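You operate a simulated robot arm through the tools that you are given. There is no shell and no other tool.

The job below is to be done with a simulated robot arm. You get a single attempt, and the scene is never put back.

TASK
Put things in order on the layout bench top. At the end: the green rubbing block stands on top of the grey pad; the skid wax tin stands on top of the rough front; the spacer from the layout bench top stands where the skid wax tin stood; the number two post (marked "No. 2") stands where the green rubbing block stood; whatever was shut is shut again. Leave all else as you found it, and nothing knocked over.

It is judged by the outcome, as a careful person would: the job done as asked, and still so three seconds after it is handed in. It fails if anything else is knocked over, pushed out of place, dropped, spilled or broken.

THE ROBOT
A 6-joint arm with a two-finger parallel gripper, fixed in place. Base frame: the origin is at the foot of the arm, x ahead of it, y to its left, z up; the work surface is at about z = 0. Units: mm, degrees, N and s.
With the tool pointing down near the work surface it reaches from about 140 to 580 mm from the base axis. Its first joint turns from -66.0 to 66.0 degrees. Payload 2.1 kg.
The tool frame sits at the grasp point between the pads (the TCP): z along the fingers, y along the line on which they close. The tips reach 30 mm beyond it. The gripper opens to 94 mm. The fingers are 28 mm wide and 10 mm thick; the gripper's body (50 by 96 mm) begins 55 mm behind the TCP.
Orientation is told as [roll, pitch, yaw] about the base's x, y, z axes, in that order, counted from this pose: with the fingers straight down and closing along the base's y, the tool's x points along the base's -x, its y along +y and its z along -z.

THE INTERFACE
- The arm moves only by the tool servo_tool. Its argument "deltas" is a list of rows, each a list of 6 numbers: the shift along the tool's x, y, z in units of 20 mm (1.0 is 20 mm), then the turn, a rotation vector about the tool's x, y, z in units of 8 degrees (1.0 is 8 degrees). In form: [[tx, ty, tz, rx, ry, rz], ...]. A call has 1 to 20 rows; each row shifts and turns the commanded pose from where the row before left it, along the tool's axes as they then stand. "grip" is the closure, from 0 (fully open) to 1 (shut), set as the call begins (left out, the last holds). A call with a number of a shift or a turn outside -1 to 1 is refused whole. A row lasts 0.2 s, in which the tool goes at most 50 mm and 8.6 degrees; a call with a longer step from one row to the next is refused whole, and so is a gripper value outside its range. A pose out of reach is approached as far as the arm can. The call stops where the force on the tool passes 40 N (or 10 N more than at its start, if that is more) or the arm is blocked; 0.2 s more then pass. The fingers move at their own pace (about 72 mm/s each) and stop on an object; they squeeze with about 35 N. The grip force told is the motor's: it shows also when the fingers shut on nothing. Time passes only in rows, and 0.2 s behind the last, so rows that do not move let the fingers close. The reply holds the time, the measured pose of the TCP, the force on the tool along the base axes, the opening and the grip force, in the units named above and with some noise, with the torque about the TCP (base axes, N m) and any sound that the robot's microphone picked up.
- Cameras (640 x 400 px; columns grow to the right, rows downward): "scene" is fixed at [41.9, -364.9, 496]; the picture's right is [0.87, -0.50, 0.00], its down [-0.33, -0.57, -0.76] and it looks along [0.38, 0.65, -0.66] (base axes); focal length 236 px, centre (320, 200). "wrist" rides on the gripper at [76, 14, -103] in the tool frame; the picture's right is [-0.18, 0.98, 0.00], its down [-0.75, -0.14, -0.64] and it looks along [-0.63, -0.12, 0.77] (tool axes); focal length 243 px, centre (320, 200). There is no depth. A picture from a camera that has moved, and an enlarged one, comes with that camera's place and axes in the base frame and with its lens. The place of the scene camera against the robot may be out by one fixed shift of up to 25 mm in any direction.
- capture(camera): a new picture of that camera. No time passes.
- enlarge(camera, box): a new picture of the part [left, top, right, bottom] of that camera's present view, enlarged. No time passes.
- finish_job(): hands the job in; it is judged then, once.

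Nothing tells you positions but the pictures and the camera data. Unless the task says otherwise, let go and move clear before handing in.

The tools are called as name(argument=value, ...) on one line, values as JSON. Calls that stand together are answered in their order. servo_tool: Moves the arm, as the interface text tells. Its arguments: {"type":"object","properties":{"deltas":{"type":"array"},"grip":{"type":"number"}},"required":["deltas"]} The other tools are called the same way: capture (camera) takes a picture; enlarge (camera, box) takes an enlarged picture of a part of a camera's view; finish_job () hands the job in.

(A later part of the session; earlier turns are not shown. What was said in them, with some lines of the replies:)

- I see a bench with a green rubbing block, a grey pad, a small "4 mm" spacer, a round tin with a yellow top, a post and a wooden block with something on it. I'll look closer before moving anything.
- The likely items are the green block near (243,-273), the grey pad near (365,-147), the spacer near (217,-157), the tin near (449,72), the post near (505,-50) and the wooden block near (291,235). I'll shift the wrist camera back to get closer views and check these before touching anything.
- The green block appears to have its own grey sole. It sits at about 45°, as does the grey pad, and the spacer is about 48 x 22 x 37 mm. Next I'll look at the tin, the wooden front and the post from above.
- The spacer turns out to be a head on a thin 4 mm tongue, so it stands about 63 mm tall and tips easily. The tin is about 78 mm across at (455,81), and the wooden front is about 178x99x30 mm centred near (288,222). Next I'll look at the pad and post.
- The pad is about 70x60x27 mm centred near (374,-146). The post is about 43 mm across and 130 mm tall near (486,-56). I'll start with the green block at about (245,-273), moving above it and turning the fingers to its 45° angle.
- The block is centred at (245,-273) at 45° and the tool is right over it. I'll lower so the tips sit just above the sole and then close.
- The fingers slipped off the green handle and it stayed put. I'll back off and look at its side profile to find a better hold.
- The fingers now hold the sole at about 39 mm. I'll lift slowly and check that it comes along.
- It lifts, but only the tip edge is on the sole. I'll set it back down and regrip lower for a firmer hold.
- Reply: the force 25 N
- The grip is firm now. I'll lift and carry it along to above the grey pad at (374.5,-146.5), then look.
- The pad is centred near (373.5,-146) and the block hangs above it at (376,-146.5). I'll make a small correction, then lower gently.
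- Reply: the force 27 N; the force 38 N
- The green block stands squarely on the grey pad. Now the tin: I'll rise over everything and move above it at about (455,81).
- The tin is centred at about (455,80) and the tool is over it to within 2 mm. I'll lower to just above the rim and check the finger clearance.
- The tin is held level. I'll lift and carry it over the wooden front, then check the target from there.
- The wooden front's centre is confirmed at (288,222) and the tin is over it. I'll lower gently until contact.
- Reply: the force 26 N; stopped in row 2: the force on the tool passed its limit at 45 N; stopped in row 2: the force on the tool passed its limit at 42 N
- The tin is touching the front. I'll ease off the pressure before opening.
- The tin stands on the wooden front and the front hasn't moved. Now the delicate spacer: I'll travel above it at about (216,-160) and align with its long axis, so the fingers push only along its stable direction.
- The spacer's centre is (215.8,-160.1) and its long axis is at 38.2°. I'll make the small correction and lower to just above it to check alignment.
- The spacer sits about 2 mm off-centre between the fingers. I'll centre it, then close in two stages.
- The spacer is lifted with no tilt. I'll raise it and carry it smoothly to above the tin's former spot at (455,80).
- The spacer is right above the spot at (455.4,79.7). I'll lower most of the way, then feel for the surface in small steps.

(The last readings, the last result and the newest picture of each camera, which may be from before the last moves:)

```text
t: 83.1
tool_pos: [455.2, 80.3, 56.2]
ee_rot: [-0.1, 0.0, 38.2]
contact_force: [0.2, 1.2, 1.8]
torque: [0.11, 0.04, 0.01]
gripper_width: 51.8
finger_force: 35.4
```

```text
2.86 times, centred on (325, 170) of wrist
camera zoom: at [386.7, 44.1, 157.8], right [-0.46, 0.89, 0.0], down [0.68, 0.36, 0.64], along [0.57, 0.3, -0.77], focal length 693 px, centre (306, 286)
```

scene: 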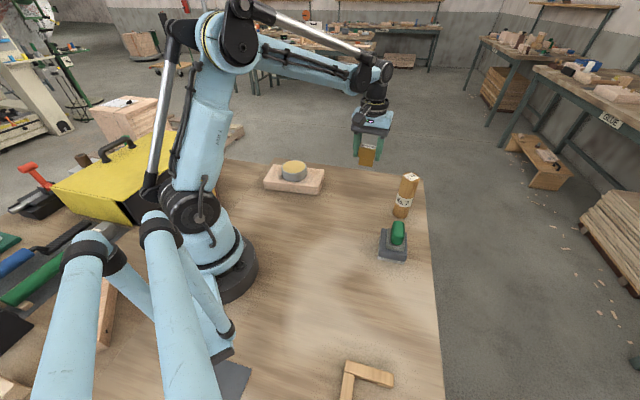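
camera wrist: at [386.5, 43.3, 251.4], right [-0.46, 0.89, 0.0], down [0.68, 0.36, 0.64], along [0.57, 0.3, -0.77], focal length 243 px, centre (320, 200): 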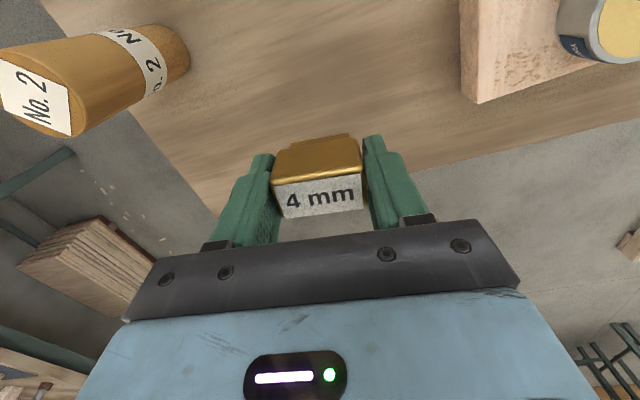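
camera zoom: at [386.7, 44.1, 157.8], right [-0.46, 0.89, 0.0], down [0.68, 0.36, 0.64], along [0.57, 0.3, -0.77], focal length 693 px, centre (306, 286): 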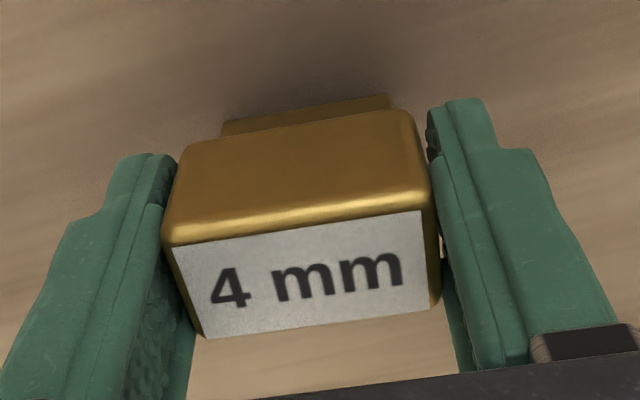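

The tongue is just resting on the bench with light contact. I'll open slightly and check that it stands before opening further.

servo_tool(deltas=[[0, 0, 0, 0, 0, 0], [0, 0, 0, 0, 0, 0]], grip=0.42)

enlarge(camera="wrist", box=[220, 100, 430, 240])

```text
t: 83.7
tool_pos: [455.8, 81.7, 55.9]
ee_rot: [-0.1, 0.0, 38.2]
contact_force: [1.2, 0.1, 0.2]
torque: [-0.03, 0.01, 0.01]
gripper_width: 54.5
finger_force: 0.0
```

```text
2.86 times, centred on (325, 170) of wrist
camera zoom: at [386.7, 44.0, 157.7], right [-0.46, 0.89, 0.0], down [0.68, 0.36, 0.64], along [0.57, 0.3, -0.77], focal length 693 px, centre (306, 286)
```

zoom: 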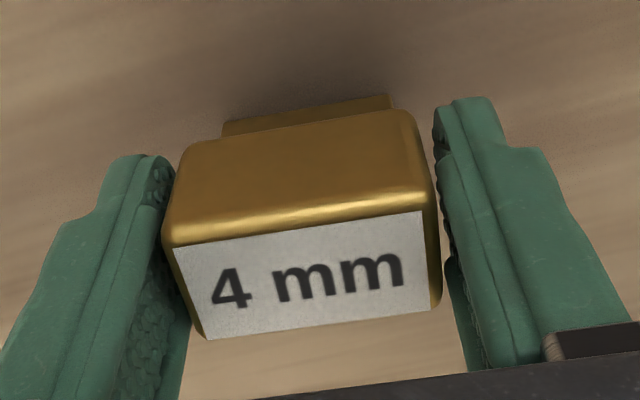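

servo_tool(deltas=[[0, 0, 0, 0, 0, 0], [0, 0, 0, 0, 0, 0], [0, 0, 0, 0, 0, 0]], grip=0.2)

enlarge(camera="wrist", box=[220, 100, 430, 240])

```text
t: 84.5
tool_pos: [455.4, 82.7, 54.9]
ee_rot: [-0.1, 0.1, 38.3]
contact_force: [0.3, -0.5, -0.3]
torque: [0.02, 0.0, -0.02]
gripper_width: 75.1
finger_force: 0.1
```

```text
2.86 times, centred on (325, 170) of wrist
camera zoom: at [386.7, 44.0, 157.8], right [-0.46, 0.89, 0.0], down [0.68, 0.36, 0.64], along [0.57, 0.3, -0.77], focal length 693 px, centre (306, 286)
```

zoom: 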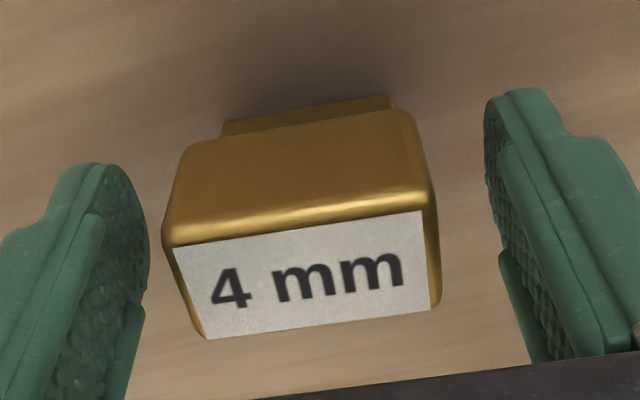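

servo_tool(deltas=[[0, 0, -0.3, 0, 0, 0], [0, 0, -0.5, 0, 0, 0], [0, 0, -0.8, 0, 0, 0], [0, 0, -0.9, 0, 0, 0], [0, 0, -0.9, 0, 0, 0], [0, 0, -0.9, 0, 0, 0], [0, 0, -0.9, 0, 0, 0], [0, 0, -0.9, 0, 0, 0], [0, 0, -0.9, 0, 0, 0], [0, 0, 0, 0, 0, 0]], grip=0.2)

capture(camera="wrist")

enlarge(camera="scene", box=[310, 120, 440, 230])

```text
t: 86.7
tool_pos: [454.2, 80.9, 197.2]
ee_rot: [-0.1, 0.0, 38.2]
contact_force: [-0.7, -0.3, 0.0]
torque: [-0.02, 0.01, 0.0]
gripper_width: 75.3
finger_force: 0.0
```

```text
taken
camera wrist: at [386.2, 43.7, 299.5], right [-0.46, 0.89, 0.0], down [0.68, 0.36, 0.64], along [0.57, 0.3, -0.77], focal length 243 px, centre (320, 200)
```

wrist: 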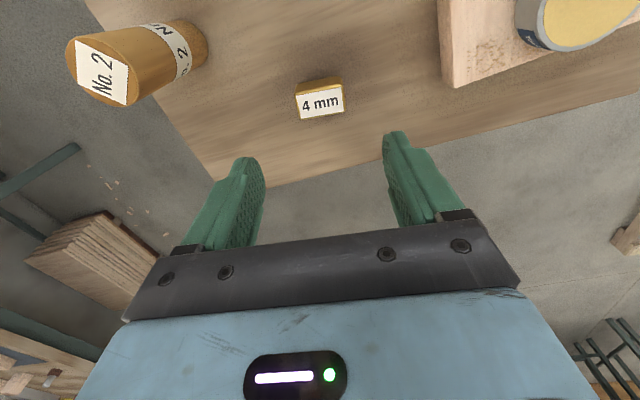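

```text
3.64 times, centred on (375, 175) of scene
camera zoom: at [41.9, -364.9, 496.0], right [0.87, -0.5, 0.0], down [-0.33, -0.57, -0.76], along [0.38, 0.65, -0.66], focal length 857 px, centre (120, 291)
```

zoom: 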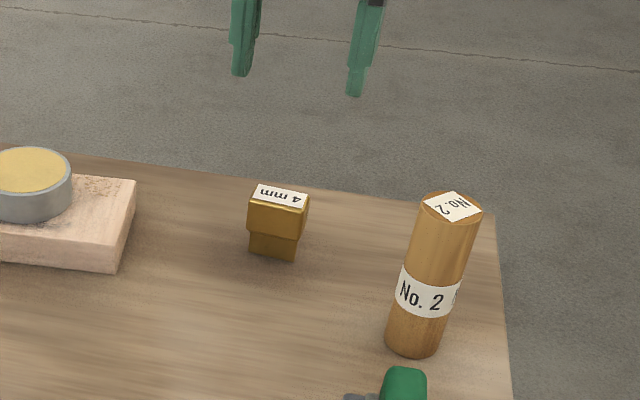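

The spacer stands upright where the tin was. Now the No. 2 post: I'll locate it from here first.

enlarge(camera="wrist", box=[55, 0, 225, 120])

```text
3.33 times, centred on (140, 60) of wrist
camera zoom: at [386.2, 43.7, 299.5], right [-0.46, 0.89, 0.0], down [0.68, 0.36, 0.64], along [0.57, 0.3, -0.77], focal length 809 px, centre (920, 667)
```

zoom: 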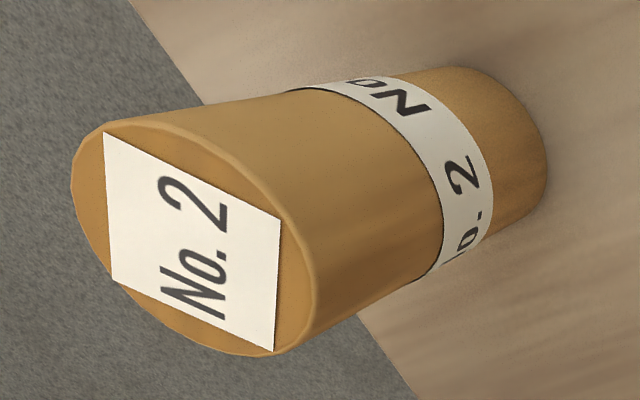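

servo_tool(deltas=[[0.445, -0.928, 0, 0, 0, 0], [0.445, -0.928, 0, 0, 0, 0], [0.445, -0.928, 0, 0, 0, 0], [0.445, -0.928, 0, 0, 0, 0], [0.445, -0.928, 0, 0, 0, 0], [0.445, -0.928, 0, 0, 0, 0], [0.445, -0.928, 0, 0, 0, 0], [0, 0, 0, 0, 0, 0]], grip=0)

capture(camera="wrist")

enlarge(camera="wrist", box=[240, 60, 400, 180])

```text
t: 88.5
tool_pos: [485.9, -60.7, 195.0]
ee_rot: [0.0, 0.1, 38.2]
contact_force: [0.4, 0.8, 0.1]
torque: [0.0, 0.02, 0.03]
gripper_width: 93.9
finger_force: 0.0
```

```text
taken
camera wrist: at [417.8, -98.2, 296.7], right [-0.46, 0.89, 0.0], down [0.68, 0.36, 0.64], along [0.57, 0.3, -0.77], focal length 243 px, centre (320, 200)
```

wrist: 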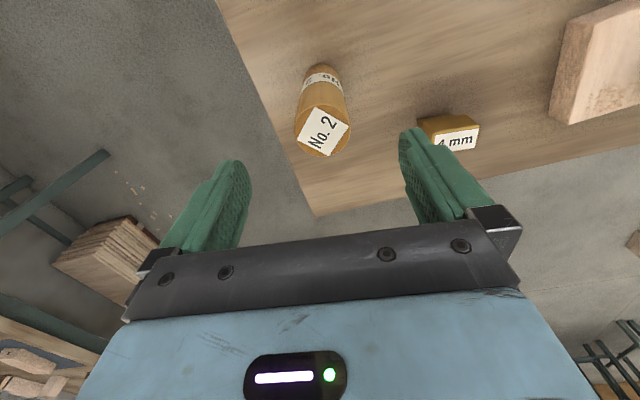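

```text
3.33 times, centred on (320, 120) of wrist
camera zoom: at [417.8, -98.2, 296.7], right [-0.46, 0.89, 0.0], down [0.68, 0.36, 0.64], along [0.57, 0.3, -0.77], focal length 809 px, centre (320, 467)
```

zoom: 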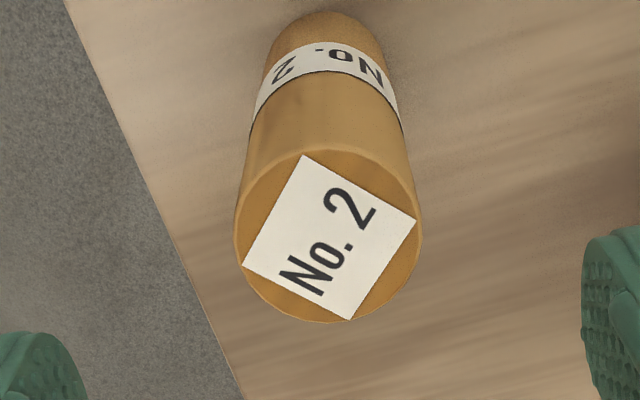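

The post is about 40 mm across and nearly centred. I'll make a small correction and lower to grip it in its upper half.

servo_tool(deltas=[[0.075, 0.1, 0, 0, 0, 0], [0, 0, 0.7, 0, 0, 0], [0, 0, 0.9, 0, 0, 0], [0, 0, 0.9, 0, 0, 0], [0, 0, 0.9, 0, 0, 0], [0, 0, 0.8, 0, 0, 0], [0, 0, 0.7, 0, 0, 0], [0, 0, 0, 0, 0, 0]], grip=0)

capture(camera="wrist")

enlarge(camera="scene", box=[340, 110, 470, 230])

```text
t: 90.3
tool_pos: [483.7, -61.7, 97.7]
ee_rot: [-0.2, 0.1, 38.2]
contact_force: [-0.1, -0.1, 0.1]
torque: [0.01, 0.0, 0.01]
gripper_width: 94.1
finger_force: 0.2
```

```text
taken
camera wrist: at [415.1, -97.8, 199.5], right [-0.46, 0.89, 0.0], down [0.68, 0.36, 0.64], along [0.57, 0.3, -0.77], focal length 243 px, centre (320, 200)
```

wrist: 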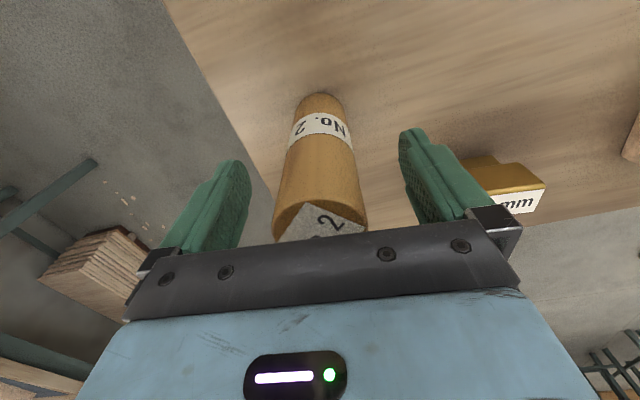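

```text
3.33 times, centred on (405, 170) of scene
camera zoom: at [41.9, -364.9, 496.0], right [0.87, -0.5, 0.0], down [-0.33, -0.57, -0.76], along [0.38, 0.65, -0.66], focal length 786 px, centre (37, 300)
```

zoom: 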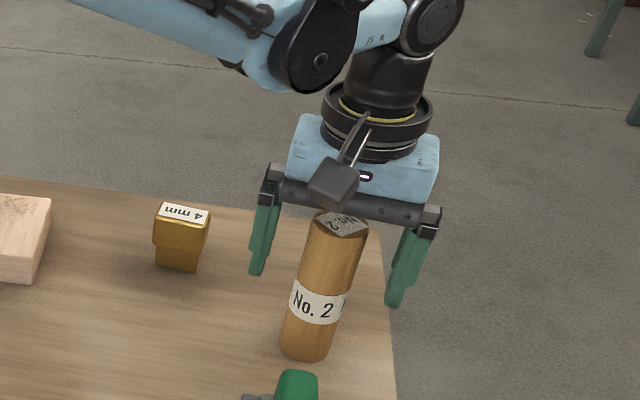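

servo_tool(deltas=[[0, 0, 0, 0, 0, 0], [0, 0, 0, 0, 0, 0], [0, 0, 0, 0, 0, 0]], grip=0.48)

capture(camera="wrist")

```text
t: 91.1
tool_pos: [484.9, -60.3, 98.3]
ee_rot: [-0.1, -0.1, 38.2]
contact_force: [0.0, -0.6, -0.6]
torque: [0.02, 0.01, -0.01]
gripper_width: 49.0
finger_force: 0.0
```

```text
taken
camera wrist: at [415.1, -97.7, 199.7], right [-0.46, 0.89, 0.0], down [0.68, 0.36, 0.64], along [0.57, 0.3, -0.77], focal length 243 px, centre (320, 200)
```

wrist: 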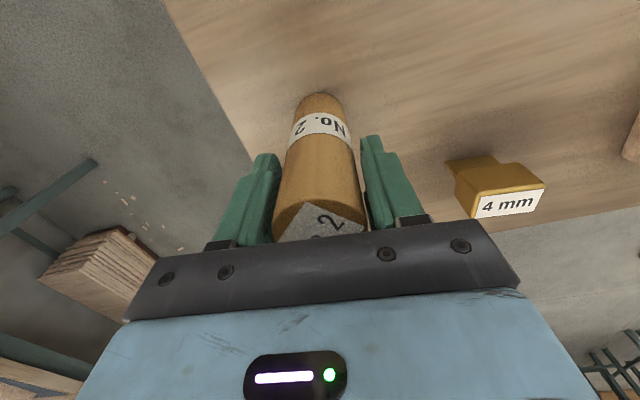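

servo_tool(deltas=[[0, 0, 0, 0, 0, 0], [0, 0, 0, 0, 0, 0]], grip=0.56)

servo_tool(deltas=[[0, 0, 0, 0, 0, 0], [0, 0, 0, 0, 0, 0], [0, 0, 0, 0, 0, 0]], grip=1)

servo_tool(deltas=[[0, 0, -0.1, 0, 0, 0], [0, 0, -0.15, 0, 0, 0], [0, 0, -0.25, 0, 0, 0], [0, 0, 0, 0, 0, 0]], grip=1)

capture(camera="wrist")

enlarge(camera="scene", box=[340, 110, 470, 230])

```text
t: 91.7
tool_pos: [484.3, -60.9, 97.8]
ee_rot: [-0.1, -0.1, 38.1]
contact_force: [0.6, -0.7, 0.6]
torque: [-0.01, 0.01, 0.04]
gripper_width: 41.4
finger_force: 0.1
```

```text
t: 92.5
tool_pos: [483.3, -60.1, 97.6]
ee_rot: [-0.1, 0.0, 38.1]
contact_force: [-1.3, -0.3, 0.0]
torque: [0.03, 0.02, 0.03]
gripper_width: 40.9
finger_force: 35.0
```

```text
t: 93.5
tool_pos: [484.0, -60.1, 107.9]
ee_rot: [-0.1, -0.1, 38.2]
contact_force: [-0.1, 0.8, -0.2]
torque: [0.0, -0.02, 0.01]
gripper_width: 40.6
finger_force: 34.7
```

```text
taken
camera wrist: at [416.0, -96.9, 209.9], right [-0.46, 0.89, 0.0], down [0.68, 0.36, 0.64], along [0.57, 0.3, -0.77], focal length 243 px, centre (320, 200)
```

wrist: 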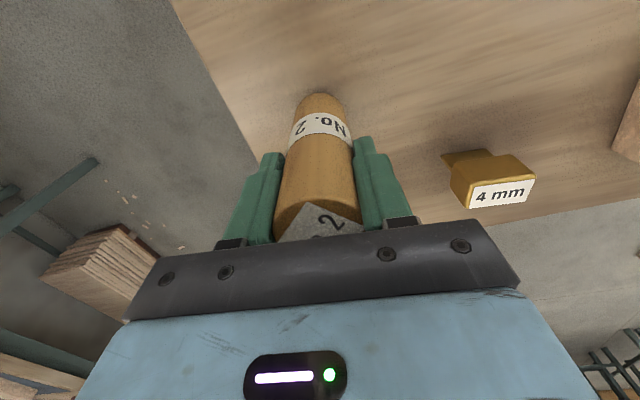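

```text
3.33 times, centred on (405, 170) of scene
camera zoom: at [41.9, -364.9, 496.0], right [0.87, -0.5, 0.0], down [-0.33, -0.57, -0.76], along [0.38, 0.65, -0.66], focal length 786 px, centre (37, 300)
```

zoom: 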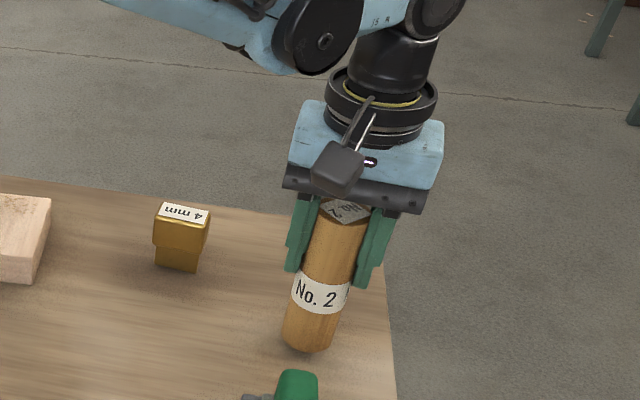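

The post is held upright. I'll raise it well above the green block before travelling to the green block's old spot at (245,-273).

servo_tool(deltas=[[0, 0, -0.4, 0, 0, 0], [0, 0, -0.8, 0, 0, 0], [0, 0, -0.95, 0, 0, 0], [0, 0, -0.95, 0, 0, 0], [0, 0, -0.95, 0, 0, 0], [0, 0, -0.95, 0, 0, 0], [0, 0, -0.7, 0, 0, 0], [0, 0, -0.4, 0, 0, 0], [0, 0, 0, 0, 0, 0]], grip=1)

capture(camera="scene")

```text
t: 95.5
tool_pos: [483.8, -59.0, 229.6]
ee_rot: [-0.1, 0.0, 38.1]
contact_force: [0.2, 0.1, -1.3]
torque: [-0.01, 0.02, 0.02]
gripper_width: 40.6
finger_force: 35.2
```

```text
taken
```

scene: 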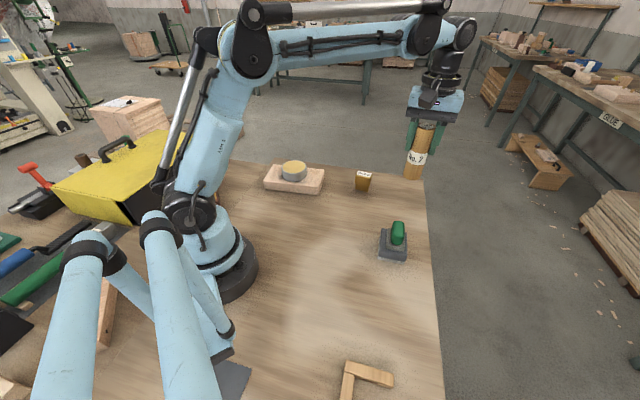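

servo_tool(deltas=[[0.4, -0.023, 0, 0, 0, 0], [0.7, -0.041, 0, 0, 0, 0], [0.95, -0.055, 0, 0, 0, 0], [0.95, -0.055, 0, 0, 0, 0], [0.95, -0.055, 0, 0, 0, 0], [0.95, -0.055, 0, 0, 0, 0], [0.95, -0.055, 0, 0, 0, 0], [0.95, -0.055, 0, 0, 0, 0], [0.95, -0.055, 0, 0, 0, 0], [0.95, -0.055, 0, 0, 0, 0], [0.95, -0.055, 0, 0, 0, 0], [0.95, -0.055, 0, 0, 0, 0], [0.95, -0.055, 0, 0, 0, 0], [0.95, -0.055, 0, 0, 0, 0], [0.95, -0.055, 0, 0, 0, 0], [0.95, -0.055, 0, 0, 0, 0], [0.95, -0.055, 0, 0, 0, 0], [0.6, -0.035, 0, 0, 0, 0], [0, 0, 0, 0, 0, 0]], grip=1)

capture(camera="wrist")

capture(camera="scene")

```text
t: 99.5
tool_pos: [244.6, -270.8, 230.5]
ee_rot: [-0.1, 0.0, 38.2]
contact_force: [0.6, -0.8, -2.0]
torque: [0.0, 0.0, 0.0]
gripper_width: 40.5
finger_force: 34.9
```

```text
taken
camera wrist: at [177.1, -308.7, 333.0], right [-0.46, 0.89, 0.0], down [0.68, 0.36, 0.64], along [0.57, 0.3, -0.77], focal length 243 px, centre (320, 200)
```

wrist: 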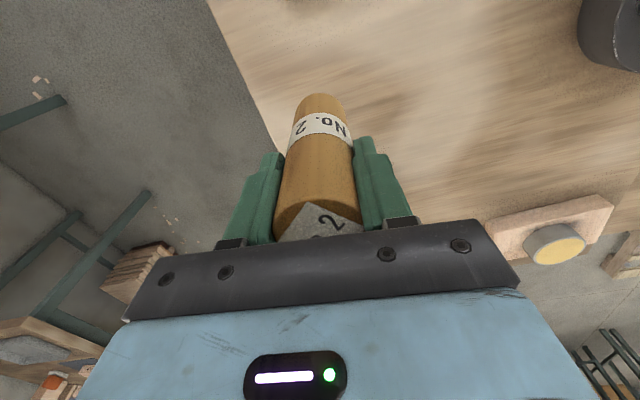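

```text
taken
```

scene: 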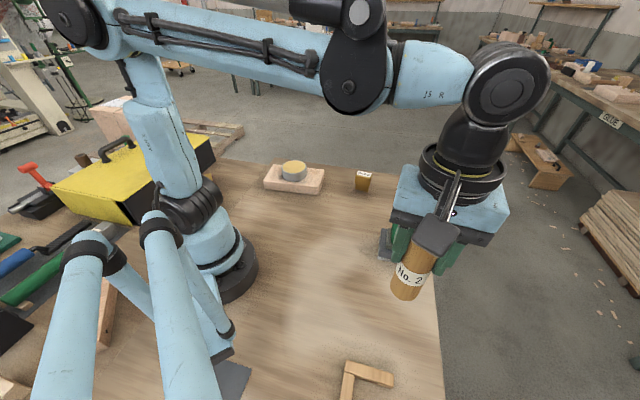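

The post is over the target at (245.5,-272.7). I'll lower most of the way, then feel for the bench.

servo_tool(deltas=[[0, 0, 0.4, 0, 0, 0], [0, 0, 0.8, 0, 0, 0], [0, 0, 0.95, 0, 0, 0], [0, 0, 0.95, 0, 0, 0], [0, 0, 0.95, 0, 0, 0], [0, 0, 0.95, 0, 0, 0], [0, 0, 0.8, 0, 0, 0], [0, 0, 0.4, 0, 0, 0], [0, 0, 0.2, 0, 0, 0], [0, 0, 0, 0, 0, 0]], grip=1)

capture(camera="wrist")

enlarge(camera="scene", box=[340, 200, 480, 360])

```text
t: 101.7
tool_pos: [245.1, -271.8, 101.0]
ee_rot: [-0.2, 0.0, 38.1]
contact_force: [1.0, 0.6, -1.1]
torque: [0.01, 0.01, 0.01]
gripper_width: 40.6
finger_force: 35.2
```

```text
taken
camera wrist: at [175.9, -308.3, 203.4], right [-0.46, 0.89, 0.0], down [0.68, 0.36, 0.64], along [0.57, 0.3, -0.77], focal length 243 px, centre (320, 200)
```

wrist: 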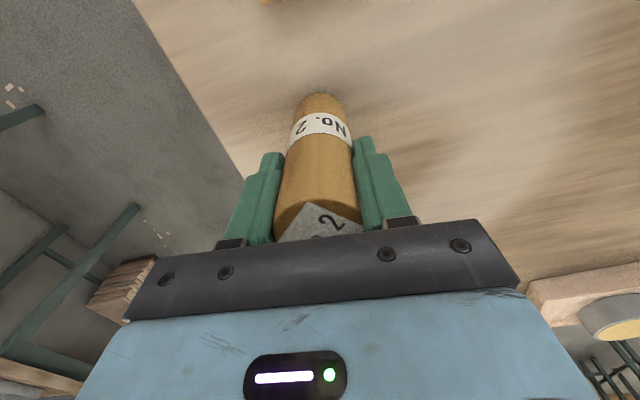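

```text
2.50 times, centred on (410, 280) of scene
camera zoom: at [41.9, -364.9, 496.0], right [0.87, -0.5, 0.0], down [-0.33, -0.57, -0.76], along [0.38, 0.65, -0.66], focal length 589 px, centre (95, 0)
```

zoom: 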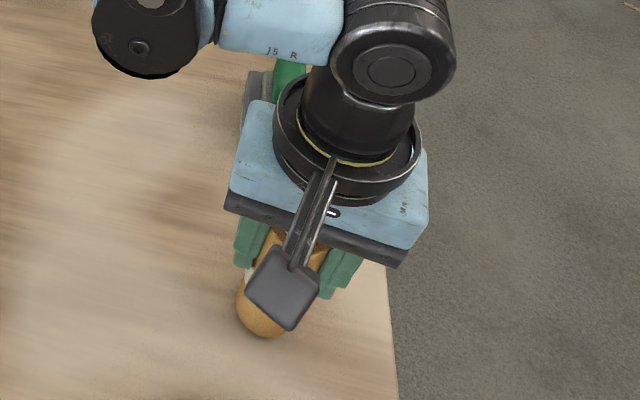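

servo_tool(deltas=[[0, 0, 0.1, 0, 0, 0], [0, 0, 0, 0, 0, 0]], grip=1)

```text
t: 102.3
tool_pos: [245.4, -272.2, 99.0]
ee_rot: [-0.1, 0.0, 38.2]
contact_force: [-0.7, 0.2, -1.2]
torque: [0.0, 0.02, 0.0]
gripper_width: 40.7
finger_force: 34.9
```

servo_tool(deltas=[[0, 0, 0.05, 0, 0, 0], [0, 0, 0, 0, 0, 0]], grip=1)

```text
t: 102.9
tool_pos: [246.0, -271.4, 99.1]
ee_rot: [-0.1, 0.0, 38.3]
contact_force: [0.1, 0.9, -1.5]
torque: [0.0, -0.01, 0.02]
gripper_width: 40.7
finger_force: 34.9
```

servo_tool(deltas=[[0, 0, 0.04, 0, 0, 0], [0, 0, 0, 0, 0, 0]], grip=1)

```text
t: 103.5
tool_pos: [245.1, -270.6, 96.9]
ee_rot: [-0.1, 0.1, 38.2]
contact_force: [0.3, 0.0, -0.7]
torque: [0.01, 0.01, -0.01]
gripper_width: 40.9
finger_force: 34.8
```

servo_tool(deltas=[[0, 0, 0.03, 0, 0, 0], [0, 0, 0, 0, 0, 0]], grip=1)

capture(camera="wrist")

```text
t: 104.1
tool_pos: [245.4, -271.3, 98.4]
ee_rot: [-0.2, 0.0, 38.1]
contact_force: [1.2, -1.3, 4.7]
torque: [-0.01, 0.01, 0.03]
gripper_width: 40.8
finger_force: 35.1
```

```text
taken
camera wrist: at [176.7, -308.2, 199.7], right [-0.46, 0.89, 0.0], down [0.68, 0.36, 0.64], along [0.57, 0.3, -0.77], focal length 243 px, centre (320, 200)
```

wrist: 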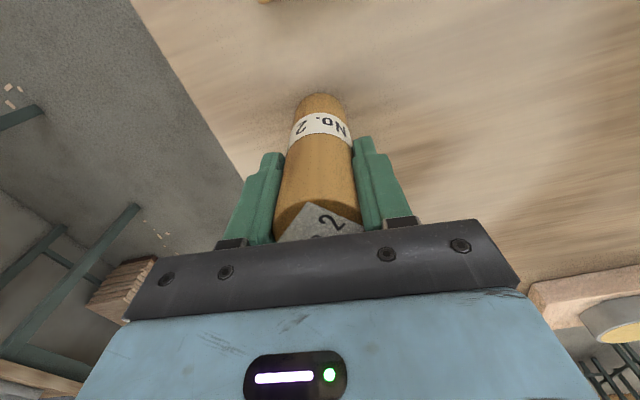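

The post is resting on the bench with light contact. I'll open a little, check it, then open fully and rise.

servo_tool(deltas=[[0, 0, 0, 0, 0, 0], [0, 0, 0, 0, 0, 0]], grip=0.5)

servo_tool(deltas=[[0, 0, 0, 0, 0, 0], [0, 0, 0, 0, 0, 0], [0, 0, 0, 0, 0, 0]], grip=0.1)

capture(camera="wrist")

```text
t: 104.7
tool_pos: [245.1, -271.1, 98.2]
ee_rot: [0.0, -0.1, 38.2]
contact_force: [0.3, -0.1, -0.6]
torque: [-0.01, 0.01, 0.0]
gripper_width: 47.1
finger_force: 0.0
```

```text
t: 105.5
tool_pos: [245.6, -270.0, 96.8]
ee_rot: [0.0, 0.0, 38.2]
contact_force: [1.2, -0.7, 0.0]
torque: [-0.04, -0.01, -0.01]
gripper_width: 84.3
finger_force: 0.0
```

```text
taken
camera wrist: at [176.7, -308.1, 199.6], right [-0.46, 0.89, 0.0], down [0.68, 0.36, 0.64], along [0.57, 0.3, -0.77], focal length 243 px, centre (320, 200)
```

wrist: 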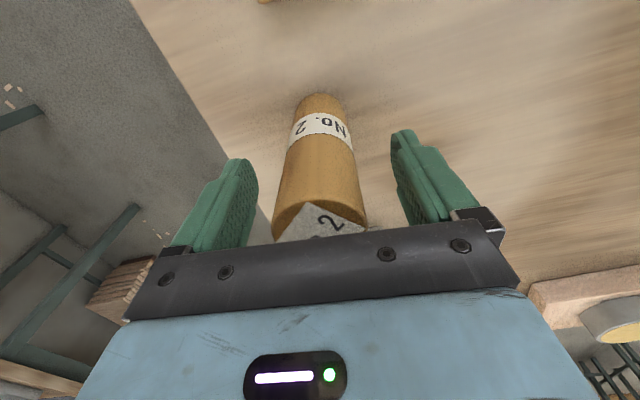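

The post stands free. I'll rise straight up well clear, then look over everything.

servo_tool(deltas=[[0, 0, -0.3, 0, 0, 0], [0, 0, -0.6, 0, 0, 0], [0, 0, -0.9, 0, 0, 0], [0, 0, -0.9, 0, 0, 0], [0, 0, -0.9, 0, 0, 0], [0, 0, -0.9, 0, 0, 0], [0, 0, -0.9, 0, 0, 0], [0, 0, -0.9, 0, 0, 0], [0, 0, -0.9, 0, 0, 0], [0, 0, -0.9, 0, 0, 0], [0, 0, -0.9, 0, 0, 0], [0, 0, -0.9, 0, 0, 0], [0, 0, 0, 0, 0, 0]], grip=0.1)

capture(camera="wrist")

capture(camera="scene")

```text
t: 108.3
tool_pos: [244.5, -272.0, 296.0]
ee_rot: [-0.1, 0.1, 38.2]
contact_force: [-1.1, -0.5, 0.0]
torque: [-0.03, 0.01, 0.01]
gripper_width: 84.8
finger_force: 0.0
```

```text
taken
camera wrist: at [176.0, -307.9, 398.3], right [-0.46, 0.89, 0.0], down [0.68, 0.36, 0.64], along [0.57, 0.3, -0.77], focal length 243 px, centre (320, 200)
```

wrist: 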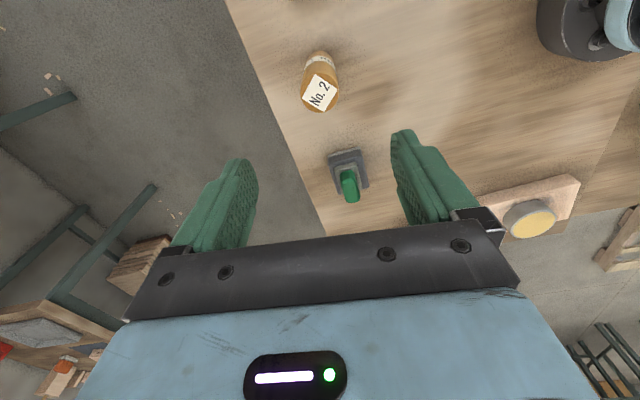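

```text
taken
```

scene: 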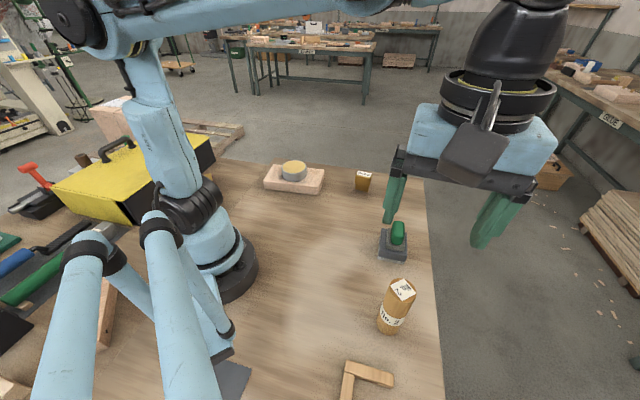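

enlarge(camera="scene", box=[250, 150, 450, 280])

enlarge(camera="scene", box=[310, 230, 450, 400])

enlarge(camera="scene", box=[0, 120, 260, 400])

```text
3.08 times, centred on (350, 215) of scene
camera zoom: at [41.9, -364.9, 496.0], right [0.87, -0.5, 0.0], down [-0.33, -0.57, -0.76], along [0.38, 0.65, -0.66], focal length 725 px, centre (228, 154)
```

zoom: 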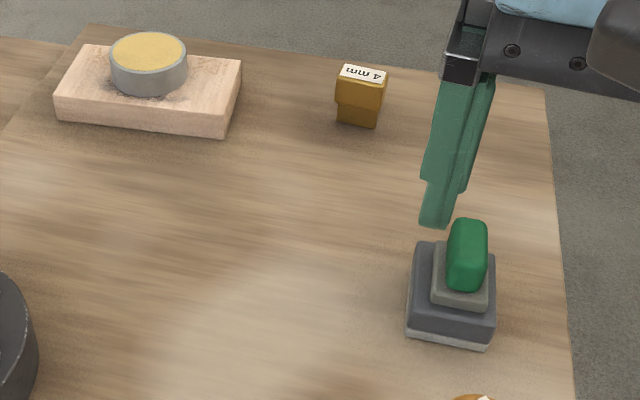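

```text
2.35 times, centred on (380, 315) of scene
camera zoom: at [41.9, -364.9, 496.0], right [0.87, -0.5, 0.0], down [-0.33, -0.57, -0.76], along [0.38, 0.65, -0.66], focal length 555 px, centre (179, -71)
```

zoom: 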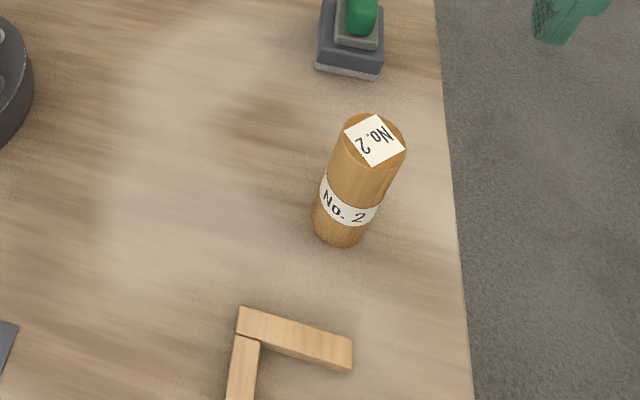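

```text
1.43 times, centred on (130, 260) of scene
camera zoom: at [41.9, -364.9, 496.0], right [0.87, -0.5, 0.0], down [-0.33, -0.57, -0.76], along [0.38, 0.65, -0.66], focal length 337 px, centre (591, 114)
```

zoom: 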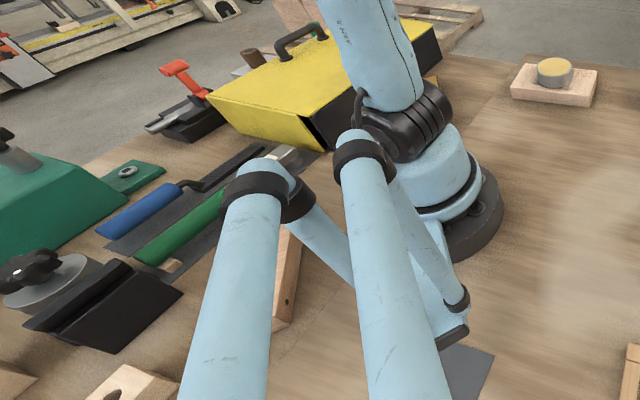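

All four pieces are upright where they were asked for:
- the green block is on the grey pad;
- the tin is on the wooden front;
- the spacer is where the tin stood;
- the No. 2 post is where the green block stood.

I opened nothing, nothing else looks moved, and the arm is clear, so I'm handing in.

finish_job()

```text
The job is handed in.
```

I finished the job and handed it in. The last pictures show everything standing upright in its place:

- **Green rubbing block:** it stands on top of the grey pad. The first grip slipped off the handle without moving the block, so I regripped it by its grey base.
- **Skid wax tin:** it stands on top of the rough front, which I took to be the wooden block on the bench top. It sits a few millimetres off the block's centre.
- **Spacer:** it stands upright on its thin tongue, within about a millimetre of where the tin stood.
- **No. 2 post:** it stands within about a millimetre of where the green block stood.

I opened nothing, so there was nothing to shut again. I saw nothing else moved or knocked over. The gripper is empty and clear of the bench.
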